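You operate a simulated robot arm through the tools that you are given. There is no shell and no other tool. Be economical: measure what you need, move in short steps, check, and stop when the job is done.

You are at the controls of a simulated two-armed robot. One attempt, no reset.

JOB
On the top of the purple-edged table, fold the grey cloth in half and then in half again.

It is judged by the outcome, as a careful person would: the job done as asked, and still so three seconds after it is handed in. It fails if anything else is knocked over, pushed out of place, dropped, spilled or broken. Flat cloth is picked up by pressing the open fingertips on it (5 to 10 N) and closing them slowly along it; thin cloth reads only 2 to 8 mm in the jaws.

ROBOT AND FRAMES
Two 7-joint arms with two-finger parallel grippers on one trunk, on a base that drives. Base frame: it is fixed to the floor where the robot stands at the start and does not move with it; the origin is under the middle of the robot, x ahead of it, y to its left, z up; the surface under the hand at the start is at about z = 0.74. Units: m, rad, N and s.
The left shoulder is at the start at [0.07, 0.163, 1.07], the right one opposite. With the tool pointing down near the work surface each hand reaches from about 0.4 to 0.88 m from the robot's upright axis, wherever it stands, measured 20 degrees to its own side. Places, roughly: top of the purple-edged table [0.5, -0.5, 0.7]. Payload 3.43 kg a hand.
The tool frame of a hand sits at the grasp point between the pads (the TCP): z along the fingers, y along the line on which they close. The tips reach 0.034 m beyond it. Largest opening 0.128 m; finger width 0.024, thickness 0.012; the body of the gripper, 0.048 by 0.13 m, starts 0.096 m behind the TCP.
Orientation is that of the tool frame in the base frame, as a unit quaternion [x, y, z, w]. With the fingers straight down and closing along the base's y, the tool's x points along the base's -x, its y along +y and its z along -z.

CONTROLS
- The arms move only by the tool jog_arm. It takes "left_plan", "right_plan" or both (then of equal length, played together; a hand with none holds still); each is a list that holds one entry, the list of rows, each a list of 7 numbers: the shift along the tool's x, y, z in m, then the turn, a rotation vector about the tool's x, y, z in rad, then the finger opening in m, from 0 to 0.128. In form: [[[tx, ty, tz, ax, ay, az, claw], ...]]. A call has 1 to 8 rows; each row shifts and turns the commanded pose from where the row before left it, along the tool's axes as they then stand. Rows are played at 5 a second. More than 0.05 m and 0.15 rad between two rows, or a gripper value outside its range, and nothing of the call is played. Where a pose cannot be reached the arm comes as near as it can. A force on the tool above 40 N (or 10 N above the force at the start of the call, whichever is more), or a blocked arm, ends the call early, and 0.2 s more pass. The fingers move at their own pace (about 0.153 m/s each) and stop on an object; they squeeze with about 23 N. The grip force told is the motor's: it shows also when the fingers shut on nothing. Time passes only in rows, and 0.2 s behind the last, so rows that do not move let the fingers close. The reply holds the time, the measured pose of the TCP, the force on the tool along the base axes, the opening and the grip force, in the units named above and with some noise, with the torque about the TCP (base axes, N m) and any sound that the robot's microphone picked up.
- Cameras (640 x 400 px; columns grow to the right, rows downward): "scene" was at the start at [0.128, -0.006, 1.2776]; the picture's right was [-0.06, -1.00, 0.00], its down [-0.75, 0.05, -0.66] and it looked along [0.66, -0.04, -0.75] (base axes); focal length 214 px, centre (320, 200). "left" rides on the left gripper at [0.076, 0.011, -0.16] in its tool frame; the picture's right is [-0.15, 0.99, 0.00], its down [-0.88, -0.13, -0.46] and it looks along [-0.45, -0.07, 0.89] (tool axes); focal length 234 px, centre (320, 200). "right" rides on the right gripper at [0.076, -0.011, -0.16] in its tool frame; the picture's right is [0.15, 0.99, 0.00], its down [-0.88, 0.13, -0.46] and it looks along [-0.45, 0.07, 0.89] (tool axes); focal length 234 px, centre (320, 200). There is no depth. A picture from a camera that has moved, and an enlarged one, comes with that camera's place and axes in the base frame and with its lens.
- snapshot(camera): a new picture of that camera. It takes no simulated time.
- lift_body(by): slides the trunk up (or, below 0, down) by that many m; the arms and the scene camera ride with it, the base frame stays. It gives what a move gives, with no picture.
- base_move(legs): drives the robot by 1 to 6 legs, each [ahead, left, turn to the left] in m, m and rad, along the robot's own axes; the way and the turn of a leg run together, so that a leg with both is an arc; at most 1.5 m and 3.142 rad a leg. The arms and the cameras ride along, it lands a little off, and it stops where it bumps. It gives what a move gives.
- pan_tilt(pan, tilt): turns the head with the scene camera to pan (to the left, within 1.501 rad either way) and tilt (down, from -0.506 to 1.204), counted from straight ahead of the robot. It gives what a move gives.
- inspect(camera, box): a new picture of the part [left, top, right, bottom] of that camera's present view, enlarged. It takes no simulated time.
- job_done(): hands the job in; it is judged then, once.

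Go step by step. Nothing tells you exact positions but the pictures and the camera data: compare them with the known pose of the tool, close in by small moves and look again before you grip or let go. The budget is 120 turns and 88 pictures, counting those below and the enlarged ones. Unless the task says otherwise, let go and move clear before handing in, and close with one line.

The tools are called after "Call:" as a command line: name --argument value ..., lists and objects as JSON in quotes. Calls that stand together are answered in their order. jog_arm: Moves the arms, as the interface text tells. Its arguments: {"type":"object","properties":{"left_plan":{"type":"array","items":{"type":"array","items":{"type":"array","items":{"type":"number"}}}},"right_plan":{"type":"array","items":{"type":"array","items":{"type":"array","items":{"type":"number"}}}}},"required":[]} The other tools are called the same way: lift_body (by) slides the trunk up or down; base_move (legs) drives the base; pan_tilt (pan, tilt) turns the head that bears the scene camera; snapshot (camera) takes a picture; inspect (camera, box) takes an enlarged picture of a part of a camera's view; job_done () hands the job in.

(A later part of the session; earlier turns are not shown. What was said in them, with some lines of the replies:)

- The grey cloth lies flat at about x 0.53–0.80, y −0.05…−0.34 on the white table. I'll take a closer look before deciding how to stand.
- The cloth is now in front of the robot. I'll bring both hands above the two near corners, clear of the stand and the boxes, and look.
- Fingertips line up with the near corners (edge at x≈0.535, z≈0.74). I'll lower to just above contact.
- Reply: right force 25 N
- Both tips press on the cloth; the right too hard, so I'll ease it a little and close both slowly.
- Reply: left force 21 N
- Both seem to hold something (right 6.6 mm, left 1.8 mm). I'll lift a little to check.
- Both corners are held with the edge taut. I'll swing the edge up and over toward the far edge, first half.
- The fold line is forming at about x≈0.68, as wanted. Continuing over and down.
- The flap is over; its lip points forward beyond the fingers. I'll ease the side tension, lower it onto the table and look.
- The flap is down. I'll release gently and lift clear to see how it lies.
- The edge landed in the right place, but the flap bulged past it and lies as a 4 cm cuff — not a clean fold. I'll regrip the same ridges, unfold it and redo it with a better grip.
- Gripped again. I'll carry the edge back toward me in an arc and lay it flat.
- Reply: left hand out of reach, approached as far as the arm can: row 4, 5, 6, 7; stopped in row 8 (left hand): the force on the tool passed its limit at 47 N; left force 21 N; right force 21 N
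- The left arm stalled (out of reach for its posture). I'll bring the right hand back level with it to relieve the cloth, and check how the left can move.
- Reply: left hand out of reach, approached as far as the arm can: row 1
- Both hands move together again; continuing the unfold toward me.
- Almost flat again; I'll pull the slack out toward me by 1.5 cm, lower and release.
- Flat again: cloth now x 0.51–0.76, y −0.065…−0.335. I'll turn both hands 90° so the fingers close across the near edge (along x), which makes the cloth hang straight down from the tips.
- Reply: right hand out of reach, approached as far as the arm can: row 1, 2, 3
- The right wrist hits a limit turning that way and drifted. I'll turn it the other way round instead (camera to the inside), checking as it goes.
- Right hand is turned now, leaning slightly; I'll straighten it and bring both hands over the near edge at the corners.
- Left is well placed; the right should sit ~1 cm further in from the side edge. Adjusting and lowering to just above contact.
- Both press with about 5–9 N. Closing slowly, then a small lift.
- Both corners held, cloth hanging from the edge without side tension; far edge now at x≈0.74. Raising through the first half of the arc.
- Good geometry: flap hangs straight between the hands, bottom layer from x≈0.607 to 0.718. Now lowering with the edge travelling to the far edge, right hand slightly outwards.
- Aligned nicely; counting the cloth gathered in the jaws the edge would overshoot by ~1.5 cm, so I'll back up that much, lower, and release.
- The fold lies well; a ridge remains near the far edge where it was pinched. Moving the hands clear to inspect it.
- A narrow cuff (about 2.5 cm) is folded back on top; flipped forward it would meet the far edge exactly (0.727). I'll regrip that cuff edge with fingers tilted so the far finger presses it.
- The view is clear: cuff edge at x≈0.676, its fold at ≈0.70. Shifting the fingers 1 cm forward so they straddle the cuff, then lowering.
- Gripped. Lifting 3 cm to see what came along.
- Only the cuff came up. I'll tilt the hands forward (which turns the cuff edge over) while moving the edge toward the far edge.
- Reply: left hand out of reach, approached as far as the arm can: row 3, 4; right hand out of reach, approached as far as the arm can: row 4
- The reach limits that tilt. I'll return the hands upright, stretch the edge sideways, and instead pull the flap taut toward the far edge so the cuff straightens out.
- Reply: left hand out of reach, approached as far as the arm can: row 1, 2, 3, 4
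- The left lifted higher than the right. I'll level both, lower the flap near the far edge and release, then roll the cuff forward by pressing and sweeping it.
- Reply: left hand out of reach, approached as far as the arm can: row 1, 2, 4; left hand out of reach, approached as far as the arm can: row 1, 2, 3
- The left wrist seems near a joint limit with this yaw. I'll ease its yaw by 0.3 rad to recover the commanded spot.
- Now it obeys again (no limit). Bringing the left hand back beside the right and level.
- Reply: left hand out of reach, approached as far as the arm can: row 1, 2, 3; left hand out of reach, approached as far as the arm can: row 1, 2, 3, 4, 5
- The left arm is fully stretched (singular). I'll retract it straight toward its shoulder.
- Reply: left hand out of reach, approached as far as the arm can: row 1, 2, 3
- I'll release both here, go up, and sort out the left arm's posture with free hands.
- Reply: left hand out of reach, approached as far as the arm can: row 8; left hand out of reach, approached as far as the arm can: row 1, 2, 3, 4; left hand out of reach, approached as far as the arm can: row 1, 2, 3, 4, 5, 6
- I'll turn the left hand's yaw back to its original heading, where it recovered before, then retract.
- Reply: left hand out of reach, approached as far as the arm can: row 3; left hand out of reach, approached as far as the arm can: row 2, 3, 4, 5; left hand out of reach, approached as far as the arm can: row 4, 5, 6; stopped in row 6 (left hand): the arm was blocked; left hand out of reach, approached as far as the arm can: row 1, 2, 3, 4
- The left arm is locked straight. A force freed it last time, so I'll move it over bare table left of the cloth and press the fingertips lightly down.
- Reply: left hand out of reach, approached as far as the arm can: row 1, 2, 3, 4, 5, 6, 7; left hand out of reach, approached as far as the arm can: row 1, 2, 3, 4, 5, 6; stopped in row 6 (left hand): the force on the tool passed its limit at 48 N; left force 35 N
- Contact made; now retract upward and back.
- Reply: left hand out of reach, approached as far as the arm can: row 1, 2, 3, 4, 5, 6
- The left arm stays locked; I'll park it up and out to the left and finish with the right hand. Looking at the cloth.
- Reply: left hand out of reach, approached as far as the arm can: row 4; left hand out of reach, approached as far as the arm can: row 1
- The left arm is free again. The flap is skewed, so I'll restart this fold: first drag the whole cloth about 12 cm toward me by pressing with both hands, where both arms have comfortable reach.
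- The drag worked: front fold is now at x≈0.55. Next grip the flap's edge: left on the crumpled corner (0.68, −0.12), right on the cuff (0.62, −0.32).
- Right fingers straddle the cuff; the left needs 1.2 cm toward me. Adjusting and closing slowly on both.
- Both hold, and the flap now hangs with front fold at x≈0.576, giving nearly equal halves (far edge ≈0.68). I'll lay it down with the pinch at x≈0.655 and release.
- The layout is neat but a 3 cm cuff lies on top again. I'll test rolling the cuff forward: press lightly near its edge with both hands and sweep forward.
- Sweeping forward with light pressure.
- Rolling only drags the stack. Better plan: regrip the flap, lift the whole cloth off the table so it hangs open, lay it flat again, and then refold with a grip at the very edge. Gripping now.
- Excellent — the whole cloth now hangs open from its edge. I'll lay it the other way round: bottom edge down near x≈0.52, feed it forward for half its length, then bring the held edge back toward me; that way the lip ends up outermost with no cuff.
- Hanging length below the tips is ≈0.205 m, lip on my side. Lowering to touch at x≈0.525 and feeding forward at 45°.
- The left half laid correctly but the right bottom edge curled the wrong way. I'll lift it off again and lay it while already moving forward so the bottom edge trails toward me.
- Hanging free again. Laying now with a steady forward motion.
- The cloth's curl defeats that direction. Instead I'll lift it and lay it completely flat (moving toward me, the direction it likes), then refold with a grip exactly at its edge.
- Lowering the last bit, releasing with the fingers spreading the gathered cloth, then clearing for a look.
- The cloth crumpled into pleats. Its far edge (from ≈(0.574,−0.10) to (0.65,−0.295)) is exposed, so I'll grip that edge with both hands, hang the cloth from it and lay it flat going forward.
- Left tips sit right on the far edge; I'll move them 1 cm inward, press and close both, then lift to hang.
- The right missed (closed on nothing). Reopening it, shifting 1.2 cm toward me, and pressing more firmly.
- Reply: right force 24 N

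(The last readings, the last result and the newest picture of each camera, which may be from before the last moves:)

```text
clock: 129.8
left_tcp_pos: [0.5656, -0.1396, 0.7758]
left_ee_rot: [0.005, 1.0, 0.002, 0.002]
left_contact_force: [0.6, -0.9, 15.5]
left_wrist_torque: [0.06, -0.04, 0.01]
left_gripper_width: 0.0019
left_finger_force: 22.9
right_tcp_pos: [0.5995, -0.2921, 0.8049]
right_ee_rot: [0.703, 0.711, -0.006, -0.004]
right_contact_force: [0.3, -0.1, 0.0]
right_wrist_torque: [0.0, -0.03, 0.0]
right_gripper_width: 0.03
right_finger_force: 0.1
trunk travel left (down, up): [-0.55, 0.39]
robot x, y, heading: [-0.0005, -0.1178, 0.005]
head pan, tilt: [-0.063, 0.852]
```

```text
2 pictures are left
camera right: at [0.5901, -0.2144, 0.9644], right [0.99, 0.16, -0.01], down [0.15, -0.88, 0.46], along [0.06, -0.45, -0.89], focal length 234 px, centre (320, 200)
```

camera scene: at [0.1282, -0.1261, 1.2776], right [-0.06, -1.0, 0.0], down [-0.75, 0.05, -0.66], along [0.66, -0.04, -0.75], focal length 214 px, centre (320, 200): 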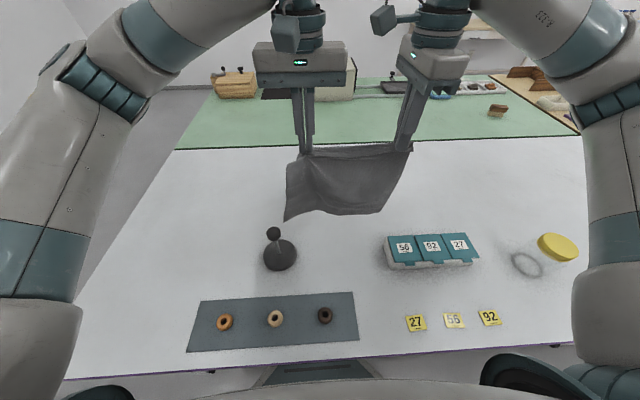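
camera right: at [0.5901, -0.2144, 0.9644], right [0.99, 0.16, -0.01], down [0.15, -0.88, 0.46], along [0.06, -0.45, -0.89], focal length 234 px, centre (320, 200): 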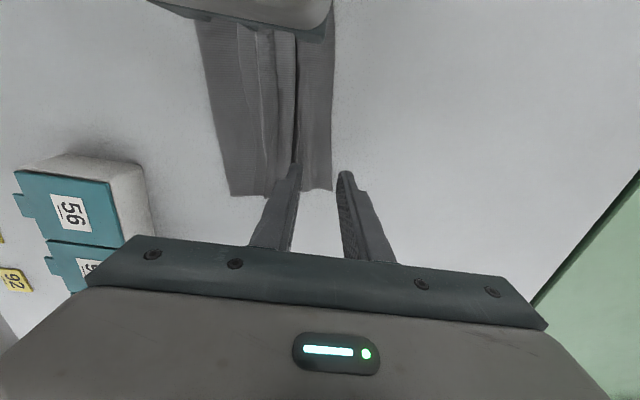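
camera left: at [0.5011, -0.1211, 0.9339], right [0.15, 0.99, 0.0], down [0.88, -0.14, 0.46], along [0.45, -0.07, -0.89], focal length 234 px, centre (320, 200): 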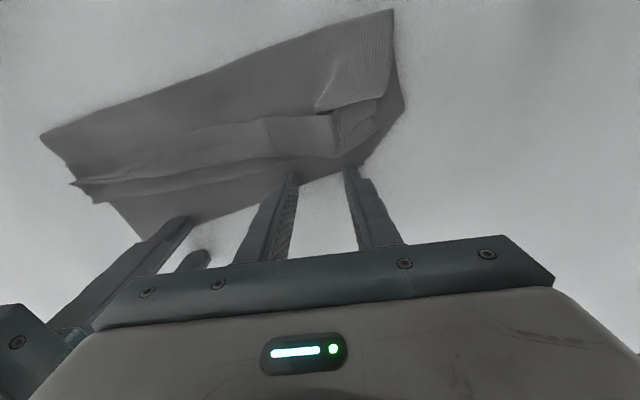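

Now I can see: far edge at x≈0.616. I'll place the right fingers fully on the cloth (x≈0.588), press and close.

Call:
jog_arm --right_plan '[[[0, -0.012, 0, 0, 0, 0, 0.03], [0, 0, 0.024, 0, 0, 0, 0.03], [0, 0, 0.004, 0, 0, 0, 0.03], [0, 0, 0.002, 0, 0, 0, 0.03], [0, 0, 0, 0, 0, 0, 0.03]]]'

Call:
jog_arm --right_plan '[[[0, 0, 0.0003, 0, 0, 0, 0.03], [0, 0, 0, 0, 0, 0, 0.025], [0, 0, 0, 0, 0, 0, 0.02], [0, 0, 0, 0, 0, 0, 0.015], [0, 0, 0, 0, 0, 0, 0.01], [0, 0, 0, 0, 0, 0, 0.004], [0, 0, 0, 0, 0, 0, 0], [0, 0, 0, 0, 0, 0, 0]]]'

```text
clock: 131.0
left_tcp_pos: [0.5649, -0.1402, 0.7755]
left_ee_rot: [0.003, 1.0, 0.001, 0.001]
left_contact_force: [2.4, -0.6, 11.2]
left_wrist_torque: [-0.01, -0.07, 0.0]
left_gripper_width: 0.0021
left_finger_force: 23.0
right_tcp_pos: [0.5868, -0.2919, 0.7741]
right_ee_rot: [0.703, 0.711, -0.005, -0.003]
right_contact_force: [-1.8, -1.7, 13.8]
right_wrist_torque: [-0.06, 0.18, 0.05]
right_gripper_width: 0.0303
right_finger_force: 0.1
trunk travel left (down, up): [-0.55, 0.39]
robot x, y, heading: [-0.0017, -0.1219, -0.001]
head pan, tilt: [-0.063, 0.852]
```

```text
clock: 132.8
left_tcp_pos: [0.5627, -0.1397, 0.7756]
left_ee_rot: [0.004, 1.0, 0.0, 0.002]
left_contact_force: [-0.8, -0.6, 0.1]
left_wrist_torque: [-0.02, 0.0, 0.01]
left_gripper_width: 0.002
left_finger_force: 22.8
right_tcp_pos: [0.5852, -0.2917, 0.776]
right_ee_rot: [0.702, 0.712, -0.005, -0.003]
right_contact_force: [-5.0, 1.4, 33.5]
right_wrist_torque: [-0.01, 0.41, -0.04]
right_gripper_width: 0.0019
right_finger_force: 22.9
trunk travel left (down, up): [-0.55, 0.39]
robot x, y, heading: [-0.0003, -0.1189, 0.002]
head pan, tilt: [-0.063, 0.852]
```

Gripped (1.9 mm). Lifting both so the cloth hangs, moving to x≈0.68.

Call:
jog_arm --left_plan '[[[-0.005, 0, -0.034, 0, 0, 0, 0], [-0.015, 0, -0.035, 0, 0, 0, 0], [-0.015, 0, -0.036, 0, 0, 0, 0], [-0.016, 0, -0.036, 0, 0, 0, 0], [-0.016, 0, -0.036, 0, 0, 0, 0], [-0.016, 0, -0.036, 0, 0, 0, 0], [-0.016, 0, -0.036, 0, 0, 0, 0], [-0.016, 0, -0.026, 0, 0, 0, 0]]]' --right_plan '[[[0, 0.005, -0.034, 0, 0, 0, 0], [0, 0.012, -0.035, 0, 0, 0, 0], [0, 0.012, -0.036, 0, 0, 0, 0], [0, 0.013, -0.036, 0, 0, 0, 0], [0, 0.013, -0.036, 0, 0, 0, 0], [0, 0.013, -0.036, 0, 0, 0, 0], [0, 0.013, -0.036, 0, 0, 0, 0], [0, 0.013, -0.026, 0, 0, 0, 0]]]'

Call:
snapshot --camera "scene"

```text
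clock: 134.6
left_tcp_pos: [0.6761, -0.1417, 1.0503]
left_ee_rot: [0.004, 1.0, 0.001, 0.001]
left_contact_force: [-0.3, -0.3, -0.7]
left_wrist_torque: [0.01, 0.01, 0.02]
left_gripper_width: 0.0018
left_finger_force: 23.1
right_tcp_pos: [0.6841, -0.2885, 1.0455]
right_ee_rot: [0.703, 0.712, -0.005, -0.004]
right_contact_force: [-0.2, 0.1, -0.2]
right_wrist_torque: [0.02, -0.01, 0.01]
right_gripper_width: 0.0018
right_finger_force: 23.0
trunk travel left (down, up): [-0.55, 0.39]
robot x, y, heading: [-0.0042, -0.1211, 0.003]
head pan, tilt: [-0.063, 0.852]
```

```text
1 pictures are left
camera scene: at [0.1277, -0.1261, 1.2776], right [-0.06, -1.0, 0.0], down [-0.75, 0.05, -0.66], along [0.66, -0.04, -0.75], focal length 214 px, centre (320, 200)
```

scene: 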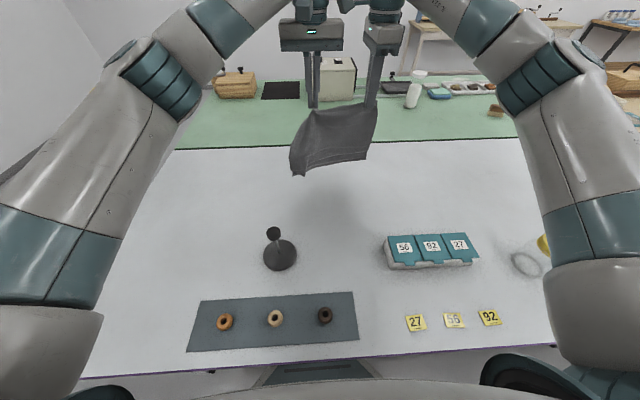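

It hangs from the far edge. Now one continuous fold-lay: feed it down while moving toward me for half its length, then return forward so the held edge ends on top of the far (bottom) edge.

Call:
jog_arm --left_plan '[[[0.018, 0, 0.015, 0, 0, 0, 0], [0.021, 0, 0.02, 0, 0, 0, 0], [0.021, 0, 0.021, 0, 0, 0, 0], [0.021, 0, 0.022, 0, 0, 0, 0], [0.021, 0, 0.022, 0, 0, 0, 0], [0.021, 0, 0.022, 0, 0, 0, 0], [0.021, 0, 0.023, 0, 0, 0, 0], [0.018, 0, 0.024, 0, 0, 0, 0]]]' --right_plan '[[[0, -0.021, 0.015, 0, 0, 0, 0], [0, -0.021, 0.02, 0, 0, 0, 0], [0, -0.021, 0.021, 0, 0, 0, 0], [0, -0.021, 0.022, 0, 0, 0, 0], [0, -0.021, 0.022, 0, 0, 0, 0], [0, -0.022, 0.022, 0, 0, 0, 0], [0, -0.022, 0.023, 0, 0, 0, 0], [0, -0.02, 0.024, 0, 0, 0, 0]]]'

Call:
jog_arm --left_plan '[[[-0.015, 0, 0.002, 0, 0, 0, 0], [-0.015, 0, 0.004, 0, 0, 0, 0], [-0.015, 0, 0.007, 0, 0, 0, 0], [-0.015, 0, 0.009, 0, 0, 0, 0], [-0.014, 0, 0.014, 0, 0, 0, 0], [-0.012, 0, 0.018, 0, 0, 0, 0], [-0.01, 0, 0.02, 0, 0, 0, 0], [-0.006, 0, 0.019, 0, 0, 0, 0]]]' --right_plan '[[[0, 0.015, 0.002, 0, 0, 0, 0], [0, 0.015, 0.004, 0, 0, 0, 0], [0, 0.015, 0.007, 0, 0, 0, 0], [0, 0.015, 0.009, 0, 0, 0, 0], [-0.003, 0.014, 0.014, 0, 0, 0, 0], [-0.003, 0.012, 0.018, 0, 0, 0, 0], [-0.003, 0.01, 0.018, 0, 0, 0, 0], [-0.003, 0.006, 0.018, 0, 0, 0, 0]]]'

```text
clock: 136.4
left_tcp_pos: [0.5192, -0.1413, 0.8798]
left_ee_rot: [0.004, 1.0, 0.001, 0.001]
left_contact_force: [0.1, 0.0, -0.7]
left_wrist_torque: [0.06, -0.06, 0.03]
left_gripper_width: 0.0016
left_finger_force: 22.6
right_tcp_pos: [0.5155, -0.2912, 0.8804]
right_ee_rot: [0.703, 0.712, -0.004, -0.004]
right_contact_force: [0.4, 0.1, -0.2]
right_wrist_torque: [0.03, 0.01, 0.02]
right_gripper_width: 0.0022
right_finger_force: 22.5
trunk travel left (down, up): [-0.55, 0.39]
robot x, y, heading: [0.0014, -0.1208, -0.0]
head pan, tilt: [-0.063, 0.852]
```

```text
clock: 138.2
left_tcp_pos: [0.621, -0.1418, 0.7878]
left_ee_rot: [0.004, 1.0, 0.0, 0.001]
left_contact_force: [0.5, -3.7, 0.5]
left_wrist_torque: [-0.14, 0.0, 0.03]
left_gripper_width: 0.0019
left_finger_force: 22.8
right_tcp_pos: [0.6154, -0.3023, 0.7871]
right_ee_rot: [0.702, 0.712, -0.005, -0.005]
right_contact_force: [0.5, 4.5, 0.0]
right_wrist_torque: [0.11, 0.02, 0.01]
right_gripper_width: 0.0021
right_finger_force: 22.9
trunk travel left (down, up): [-0.55, 0.39]
robot x, y, heading: [0.0003, -0.1224, -0.0]
head pan, tilt: [-0.063, 0.852]
```

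Releasing gently and clearing; then I'll use the last picture to plan the second fold.

Call:
jog_arm --left_plan '[[[0, 0, 0.006, 0, 0, 0, 0], [0, 0, 0, 0, 0, 0, 0.015], [0, 0, 0, 0, 0, 0, 0.03], [0, 0, -0.025, 0, 0, 0, 0.03], [0, 0.03, -0.035, 0, 0, 0, 0.03], [0, 0.045, -0.02, 0, 0, 0, 0.03], [0, 0.045, 0, 0, 0, 0, 0.03], [0, 0.045, 0, 0, 0, 0, 0.03]]]' --right_plan '[[[0, 0, 0.006, 0, 0, 0, 0], [0, 0, 0, 0, 0, 0, 0.015], [0, 0, 0, 0, 0, 0, 0.03], [0, 0, -0.025, 0, 0, 0, 0.03], [-0.03, 0, -0.035, 0, 0, 0, 0.03], [-0.045, 0, -0.02, 0, 0, 0, 0.03], [-0.045, 0, 0, 0, 0, 0, 0.03], [0, 0, 0, 0, 0, 0, 0.03]]]'

Call:
inspect --camera "scene" --box '[256, 140, 416, 240]'

```text
clock: 140.0
left_tcp_pos: [0.6212, 0.0236, 0.8604]
left_ee_rot: [0.004, 1.0, -0.001, 0.001]
left_contact_force: [-0.3, 0.4, 0.6]
left_wrist_torque: [-0.05, 0.01, 0.0]
left_gripper_width: 0.0299
left_finger_force: 0.1
right_tcp_pos: [0.6178, -0.4211, 0.8611]
right_ee_rot: [0.703, 0.711, -0.005, -0.003]
right_contact_force: [-0.1, 1.0, 0.3]
right_wrist_torque: [-0.08, 0.0, -0.03]
right_gripper_width: 0.03
right_finger_force: 0.0
trunk travel left (down, up): [-0.55, 0.39]
robot x, y, heading: [0.0011, -0.1176, 0.005]
head pan, tilt: [-0.063, 0.852]
```

```text
4.00 times, centred on (336, 190) of scene
camera zoom: at [0.128, -0.1235, 1.2777], right [-0.06, -1.0, 0.0], down [-0.75, 0.04, -0.66], along [0.66, -0.04, -0.75], focal length 858 px, centre (256, 240)
```

zoom: 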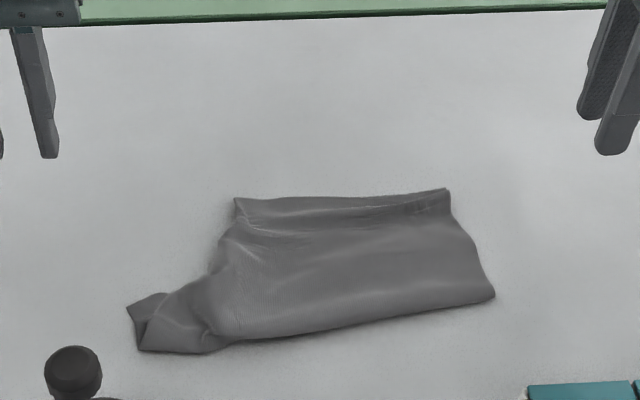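

The first fold looks good: a strip x 0.515–0.65, y −0.13…−0.33, with a tail on the left end (to y≈−0.05). No pictures remain, so for the second fold I'll use the right hand: straddle the tail across x with open fingers, close on all its layers, and carry it over to the right end. First the left arm moves away.

Call:
jog_arm --left_plan '[[[0, 0.045, -0.02, 0, 0, 0, 0.03], [0, 0.045, -0.02, 0, 0, 0, 0.03], [0, 0.045, 0, 0, 0, 0, 0.03], [0.0, 0.045, 0, 0, 0, 0, 0.03]]]' --right_plan '[[[0, 0, -0.03, 0, 0, 0, 0.085], [0.04, -0.011, 0, 0, 0, 0, 0.085], [0.04, -0.011, 0, 0, 0, 0, 0.085], [0.04, -0.011, 0, 0, 0, 0, 0.085]]]'

Call:
jog_arm --right_plan '[[[0.04, -0.011, 0, 0, 0, 0, 0.085], [0.04, -0.011, 0, 0, 0, 0, 0.085], [0.04, -0.011, 0, 0, 0, 0, 0.085], [0.04, -0.011, 0, 0, 0, 0, 0.085], [0.044, -0.011, 0, 0, 0, 0, 0.085], [0, 0, 0, 0, 0, 0, 0.085]]]'

```text
clock: 141.0
left_tcp_pos: [0.6208, 0.2064, 0.9012]
left_ee_rot: [0.004, 1.0, -0.001, 0.002]
left_contact_force: [0.0, -0.4, 0.3]
left_wrist_torque: [-0.02, 0.02, -0.03]
left_gripper_width: 0.03
left_finger_force: 0.1
right_tcp_pos: [0.581, -0.3, 0.893]
right_ee_rot: [0.702, 0.712, -0.006, -0.004]
right_contact_force: [0.3, 0.2, 0.6]
right_wrist_torque: [-0.06, -0.03, 0.03]
right_gripper_width: 0.0851
right_finger_force: 0.1
trunk travel left (down, up): [-0.55, 0.39]
robot x, y, heading: [0.0016, -0.1197, 0.003]
head pan, tilt: [-0.063, 0.852]
```

```text
clock: 142.4
left_tcp_pos: [0.6213, 0.2034, 0.9022]
left_ee_rot: [0.004, 1.0, 0.001, 0.0]
left_contact_force: [-0.8, 0.2, -0.2]
left_wrist_torque: [-0.02, 0.05, 0.02]
left_gripper_width: 0.03
left_finger_force: 0.1
right_tcp_pos: [0.5247, -0.102, 0.892]
right_ee_rot: [0.703, 0.711, -0.005, -0.004]
right_contact_force: [-0.5, 0.4, -0.1]
right_wrist_torque: [0.04, 0.02, -0.01]
right_gripper_width: 0.0848
right_finger_force: 0.1
trunk travel left (down, up): [-0.55, 0.39]
robot x, y, heading: [0.0012, -0.1231, 0.0]
head pan, tilt: [-0.063, 0.852]
```

Above the tail; lowering to the table.

Call:
jog_arm --right_plan '[[[0.008, 0.002, 0.03, 0, 0, 0, 0.085], [0, 0, 0.035, 0, 0, 0, 0.085], [0, 0, 0.035, 0, 0, 0, 0.085], [0, 0, 0.012, 0, 0, 0, 0.085], [0, 0, 0.003, 0, 0, 0, 0.085], [0, 0, 0, 0, 0, 0, 0.085]]]'

```text
clock: 143.8
left_tcp_pos: [0.6219, 0.2043, 0.9016]
left_ee_rot: [0.004, 1.0, 0.001, 0.001]
left_contact_force: [0.7, 0.1, 0.2]
left_wrist_torque: [0.02, 0.04, 0.0]
left_gripper_width: 0.03
left_finger_force: 0.1
right_tcp_pos: [0.524, -0.0926, 0.7777]
right_ee_rot: [0.703, 0.711, -0.006, -0.004]
right_contact_force: [-0.1, 1.0, 0.0]
right_wrist_torque: [-0.01, 0.02, -0.04]
right_gripper_width: 0.085
right_finger_force: 0.0
trunk travel left (down, up): [-0.55, 0.39]
robot x, y, heading: [0.0008, -0.122, 0.002]
head pan, tilt: [-0.063, 0.852]
```

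Call:
jog_arm --right_plan '[[[0, 0, 0.003, 0, 0, 0, 0.085], [0, 0, 0.0008, 0, 0, 0, 0.07], [0, 0, 0, 0, 0, 0, 0.055], [0, 0, 0, 0, 0, 0, 0.04], [0, 0, 0, 0, 0, 0, 0.025], [0, 0, 0, 0, 0, 0, 0.01], [0, 0, 0, 0, 0, 0, 0], [0, 0, 0, 0, 0, 0, 0]]]'

```text
clock: 145.6
left_tcp_pos: [0.6223, 0.2051, 0.9017]
left_ee_rot: [0.004, 1.0, 0.001, 0.001]
left_contact_force: [-0.5, 0.1, -0.6]
left_wrist_torque: [-0.02, 0.01, 0.04]
left_gripper_width: 0.0302
left_finger_force: 0.1
right_tcp_pos: [0.5267, -0.0919, 0.7745]
right_ee_rot: [0.703, 0.711, -0.005, -0.005]
right_contact_force: [0.5, 1.0, 0.2]
right_wrist_torque: [0.01, -0.01, 0.0]
right_gripper_width: 0.0032
right_finger_force: 22.9
trunk travel left (down, up): [-0.55, 0.39]
robot x, y, heading: [0.0015, -0.1203, 0.0]
head pan, tilt: [-0.063, 0.852]
```

It holds several layers (3.2 mm). Carrying it up and over to the right end.

Call:
jog_arm --right_plan '[[[0, 0, -0.03, 0, 0, 0, 0], [-0.01, 0, -0.035, 0, 0, 0, 0], [-0.025, 0.005, -0.025, 0, 0, 0, 0], [-0.035, 0.01, -0.01, 0, 0, 0, 0], [-0.035, 0.01, 0, 0, 0, 0, 0], [-0.035, 0.01, 0.01, 0, 0, 0, 0], [-0.03, 0.01, 0.025, 0, 0, 0, 0], [-0.02, 0.005, 0.03, 0, 0, 0, 0]]]'

Call:
jog_arm --right_plan '[[[-0.01, 0, 0.015, 0, 0, 0, 0], [-0.003, 0, 0.012, 0, 0, 0, 0], [0, 0, 0, 0, 0, 0, 0], [0, 0, 0, 0, 0, 0, 0.02], [0, 0, 0, 0, 0, 0, 0.045], [0, 0, 0, 0, 0, 0, 0.07], [0, 0, -0.03, 0, 0, 0, 0.07], [-0.02, 0, -0.04, 0, 0, 0, 0.07]]]'

```text
clock: 147.4
left_tcp_pos: [0.6219, 0.2047, 0.9023]
left_ee_rot: [0.004, 1.0, 0.001, 0.001]
left_contact_force: [-0.7, 0.5, 0.1]
left_wrist_torque: [0.03, 0.0, -0.02]
left_gripper_width: 0.03
left_finger_force: 0.1
right_tcp_pos: [0.5813, -0.2813, 0.808]
right_ee_rot: [0.702, 0.712, -0.005, -0.005]
right_contact_force: [0.7, -0.3, 0.2]
right_wrist_torque: [0.03, 0.02, 0.01]
right_gripper_width: 0.0034
right_finger_force: 23.1
trunk travel left (down, up): [-0.55, 0.39]
robot x, y, heading: [0.0002, -0.122, 0.003]
head pan, tilt: [-0.063, 0.852]
```

```text
clock: 149.2
left_tcp_pos: [0.6214, 0.2041, 0.9031]
left_ee_rot: [0.003, 1.0, 0.001, 0.001]
left_contact_force: [-0.1, 0.3, -0.1]
left_wrist_torque: [0.03, -0.05, -0.02]
left_gripper_width: 0.0302
left_finger_force: 0.0
right_tcp_pos: [0.5819, -0.3131, 0.8515]
right_ee_rot: [0.703, 0.712, -0.006, -0.004]
right_contact_force: [0.2, 0.0, 0.8]
right_wrist_torque: [0.0, 0.01, -0.01]
right_gripper_width: 0.0701
right_finger_force: 0.0
trunk travel left (down, up): [-0.55, 0.39]
robot x, y, heading: [0.0017, -0.1234, 0.002]
head pan, tilt: [-0.063, 0.852]
```

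Carried over and released. I'll pat the stack down gently once, then move clear.

Call:
jog_arm --right_plan '[[[0.045, 0, 0, 0, 0, 0, 0.06], [0.02, 0, 0.03, 0, 0, 0, 0.06], [0, 0, 0.03, 0, 0, 0, 0.06], [0, 0, 0.008, 0, 0, 0, 0.06], [0, 0, 0, 0, 0, 0, 0.06], [0, 0, -0.03, 0, 0, 0, 0.06], [0, 0, -0.04, 0, 0, 0, 0.06], [0, 0, -0.03, 0, 0, 0, 0.06]]]'

Call:
jog_arm --right_plan '[[[-0.04, 0, -0.01, 0, 0, 0, 0.06], [-0.045, 0, 0, 0, 0, 0, 0.06], [-0.045, 0, 0, 0, 0, 0, 0.06], [-0.045, 0, 0, 0, 0, 0, 0.06], [0, 0, 0, 0, 0, 0, 0.06]]]'

```text
clock: 151.0
left_tcp_pos: [0.6213, 0.2059, 0.9024]
left_ee_rot: [0.004, 1.0, 0.001, 0.001]
left_contact_force: [-0.2, 0.0, -0.1]
left_wrist_torque: [-0.02, -0.01, -0.01]
left_gripper_width: 0.0303
left_finger_force: 0.1
right_tcp_pos: [0.5791, -0.2466, 0.8857]
right_ee_rot: [0.703, 0.711, -0.005, -0.004]
right_contact_force: [-0.8, 0.1, -0.6]
right_wrist_torque: [-0.02, -0.03, -0.03]
right_gripper_width: 0.0601
right_finger_force: 0.1
trunk travel left (down, up): [-0.55, 0.39]
robot x, y, heading: [-0.0017, -0.1193, -0.004]
head pan, tilt: [-0.063, 0.852]
```

```text
clock: 152.2
left_tcp_pos: [0.6214, 0.2052, 0.9004]
left_ee_rot: [0.003, 1.0, 0.0, 0.001]
left_contact_force: [0.9, 0.2, -0.7]
left_wrist_torque: [-0.01, 0.02, -0.01]
left_gripper_width: 0.0302
left_finger_force: 0.0
right_tcp_pos: [0.5812, -0.4244, 0.8947]
right_ee_rot: [0.702, 0.712, -0.006, -0.005]
right_contact_force: [-0.2, 0.1, -0.2]
right_wrist_torque: [-0.03, 0.0, -0.02]
right_gripper_width: 0.0602
right_finger_force: 0.0
trunk travel left (down, up): [-0.55, 0.39]
robot x, y, heading: [0.0004, -0.1201, -0.001]
head pan, tilt: [-0.063, 0.852]
```

Both hands are empty and clear of the cloth. I have no pictures left, so I can't see how the second fold came out, and I'm handing in now.

Call:
job_done

```text
The job is handed in.
```

I folded the cloth in half and then folded it across once more, but I handed it in without seeing how the second fold came out. The first fold was untidy at its left end, and after several failed tries it had used up my pictures. Nothing else looked disturbed in the last pictures.
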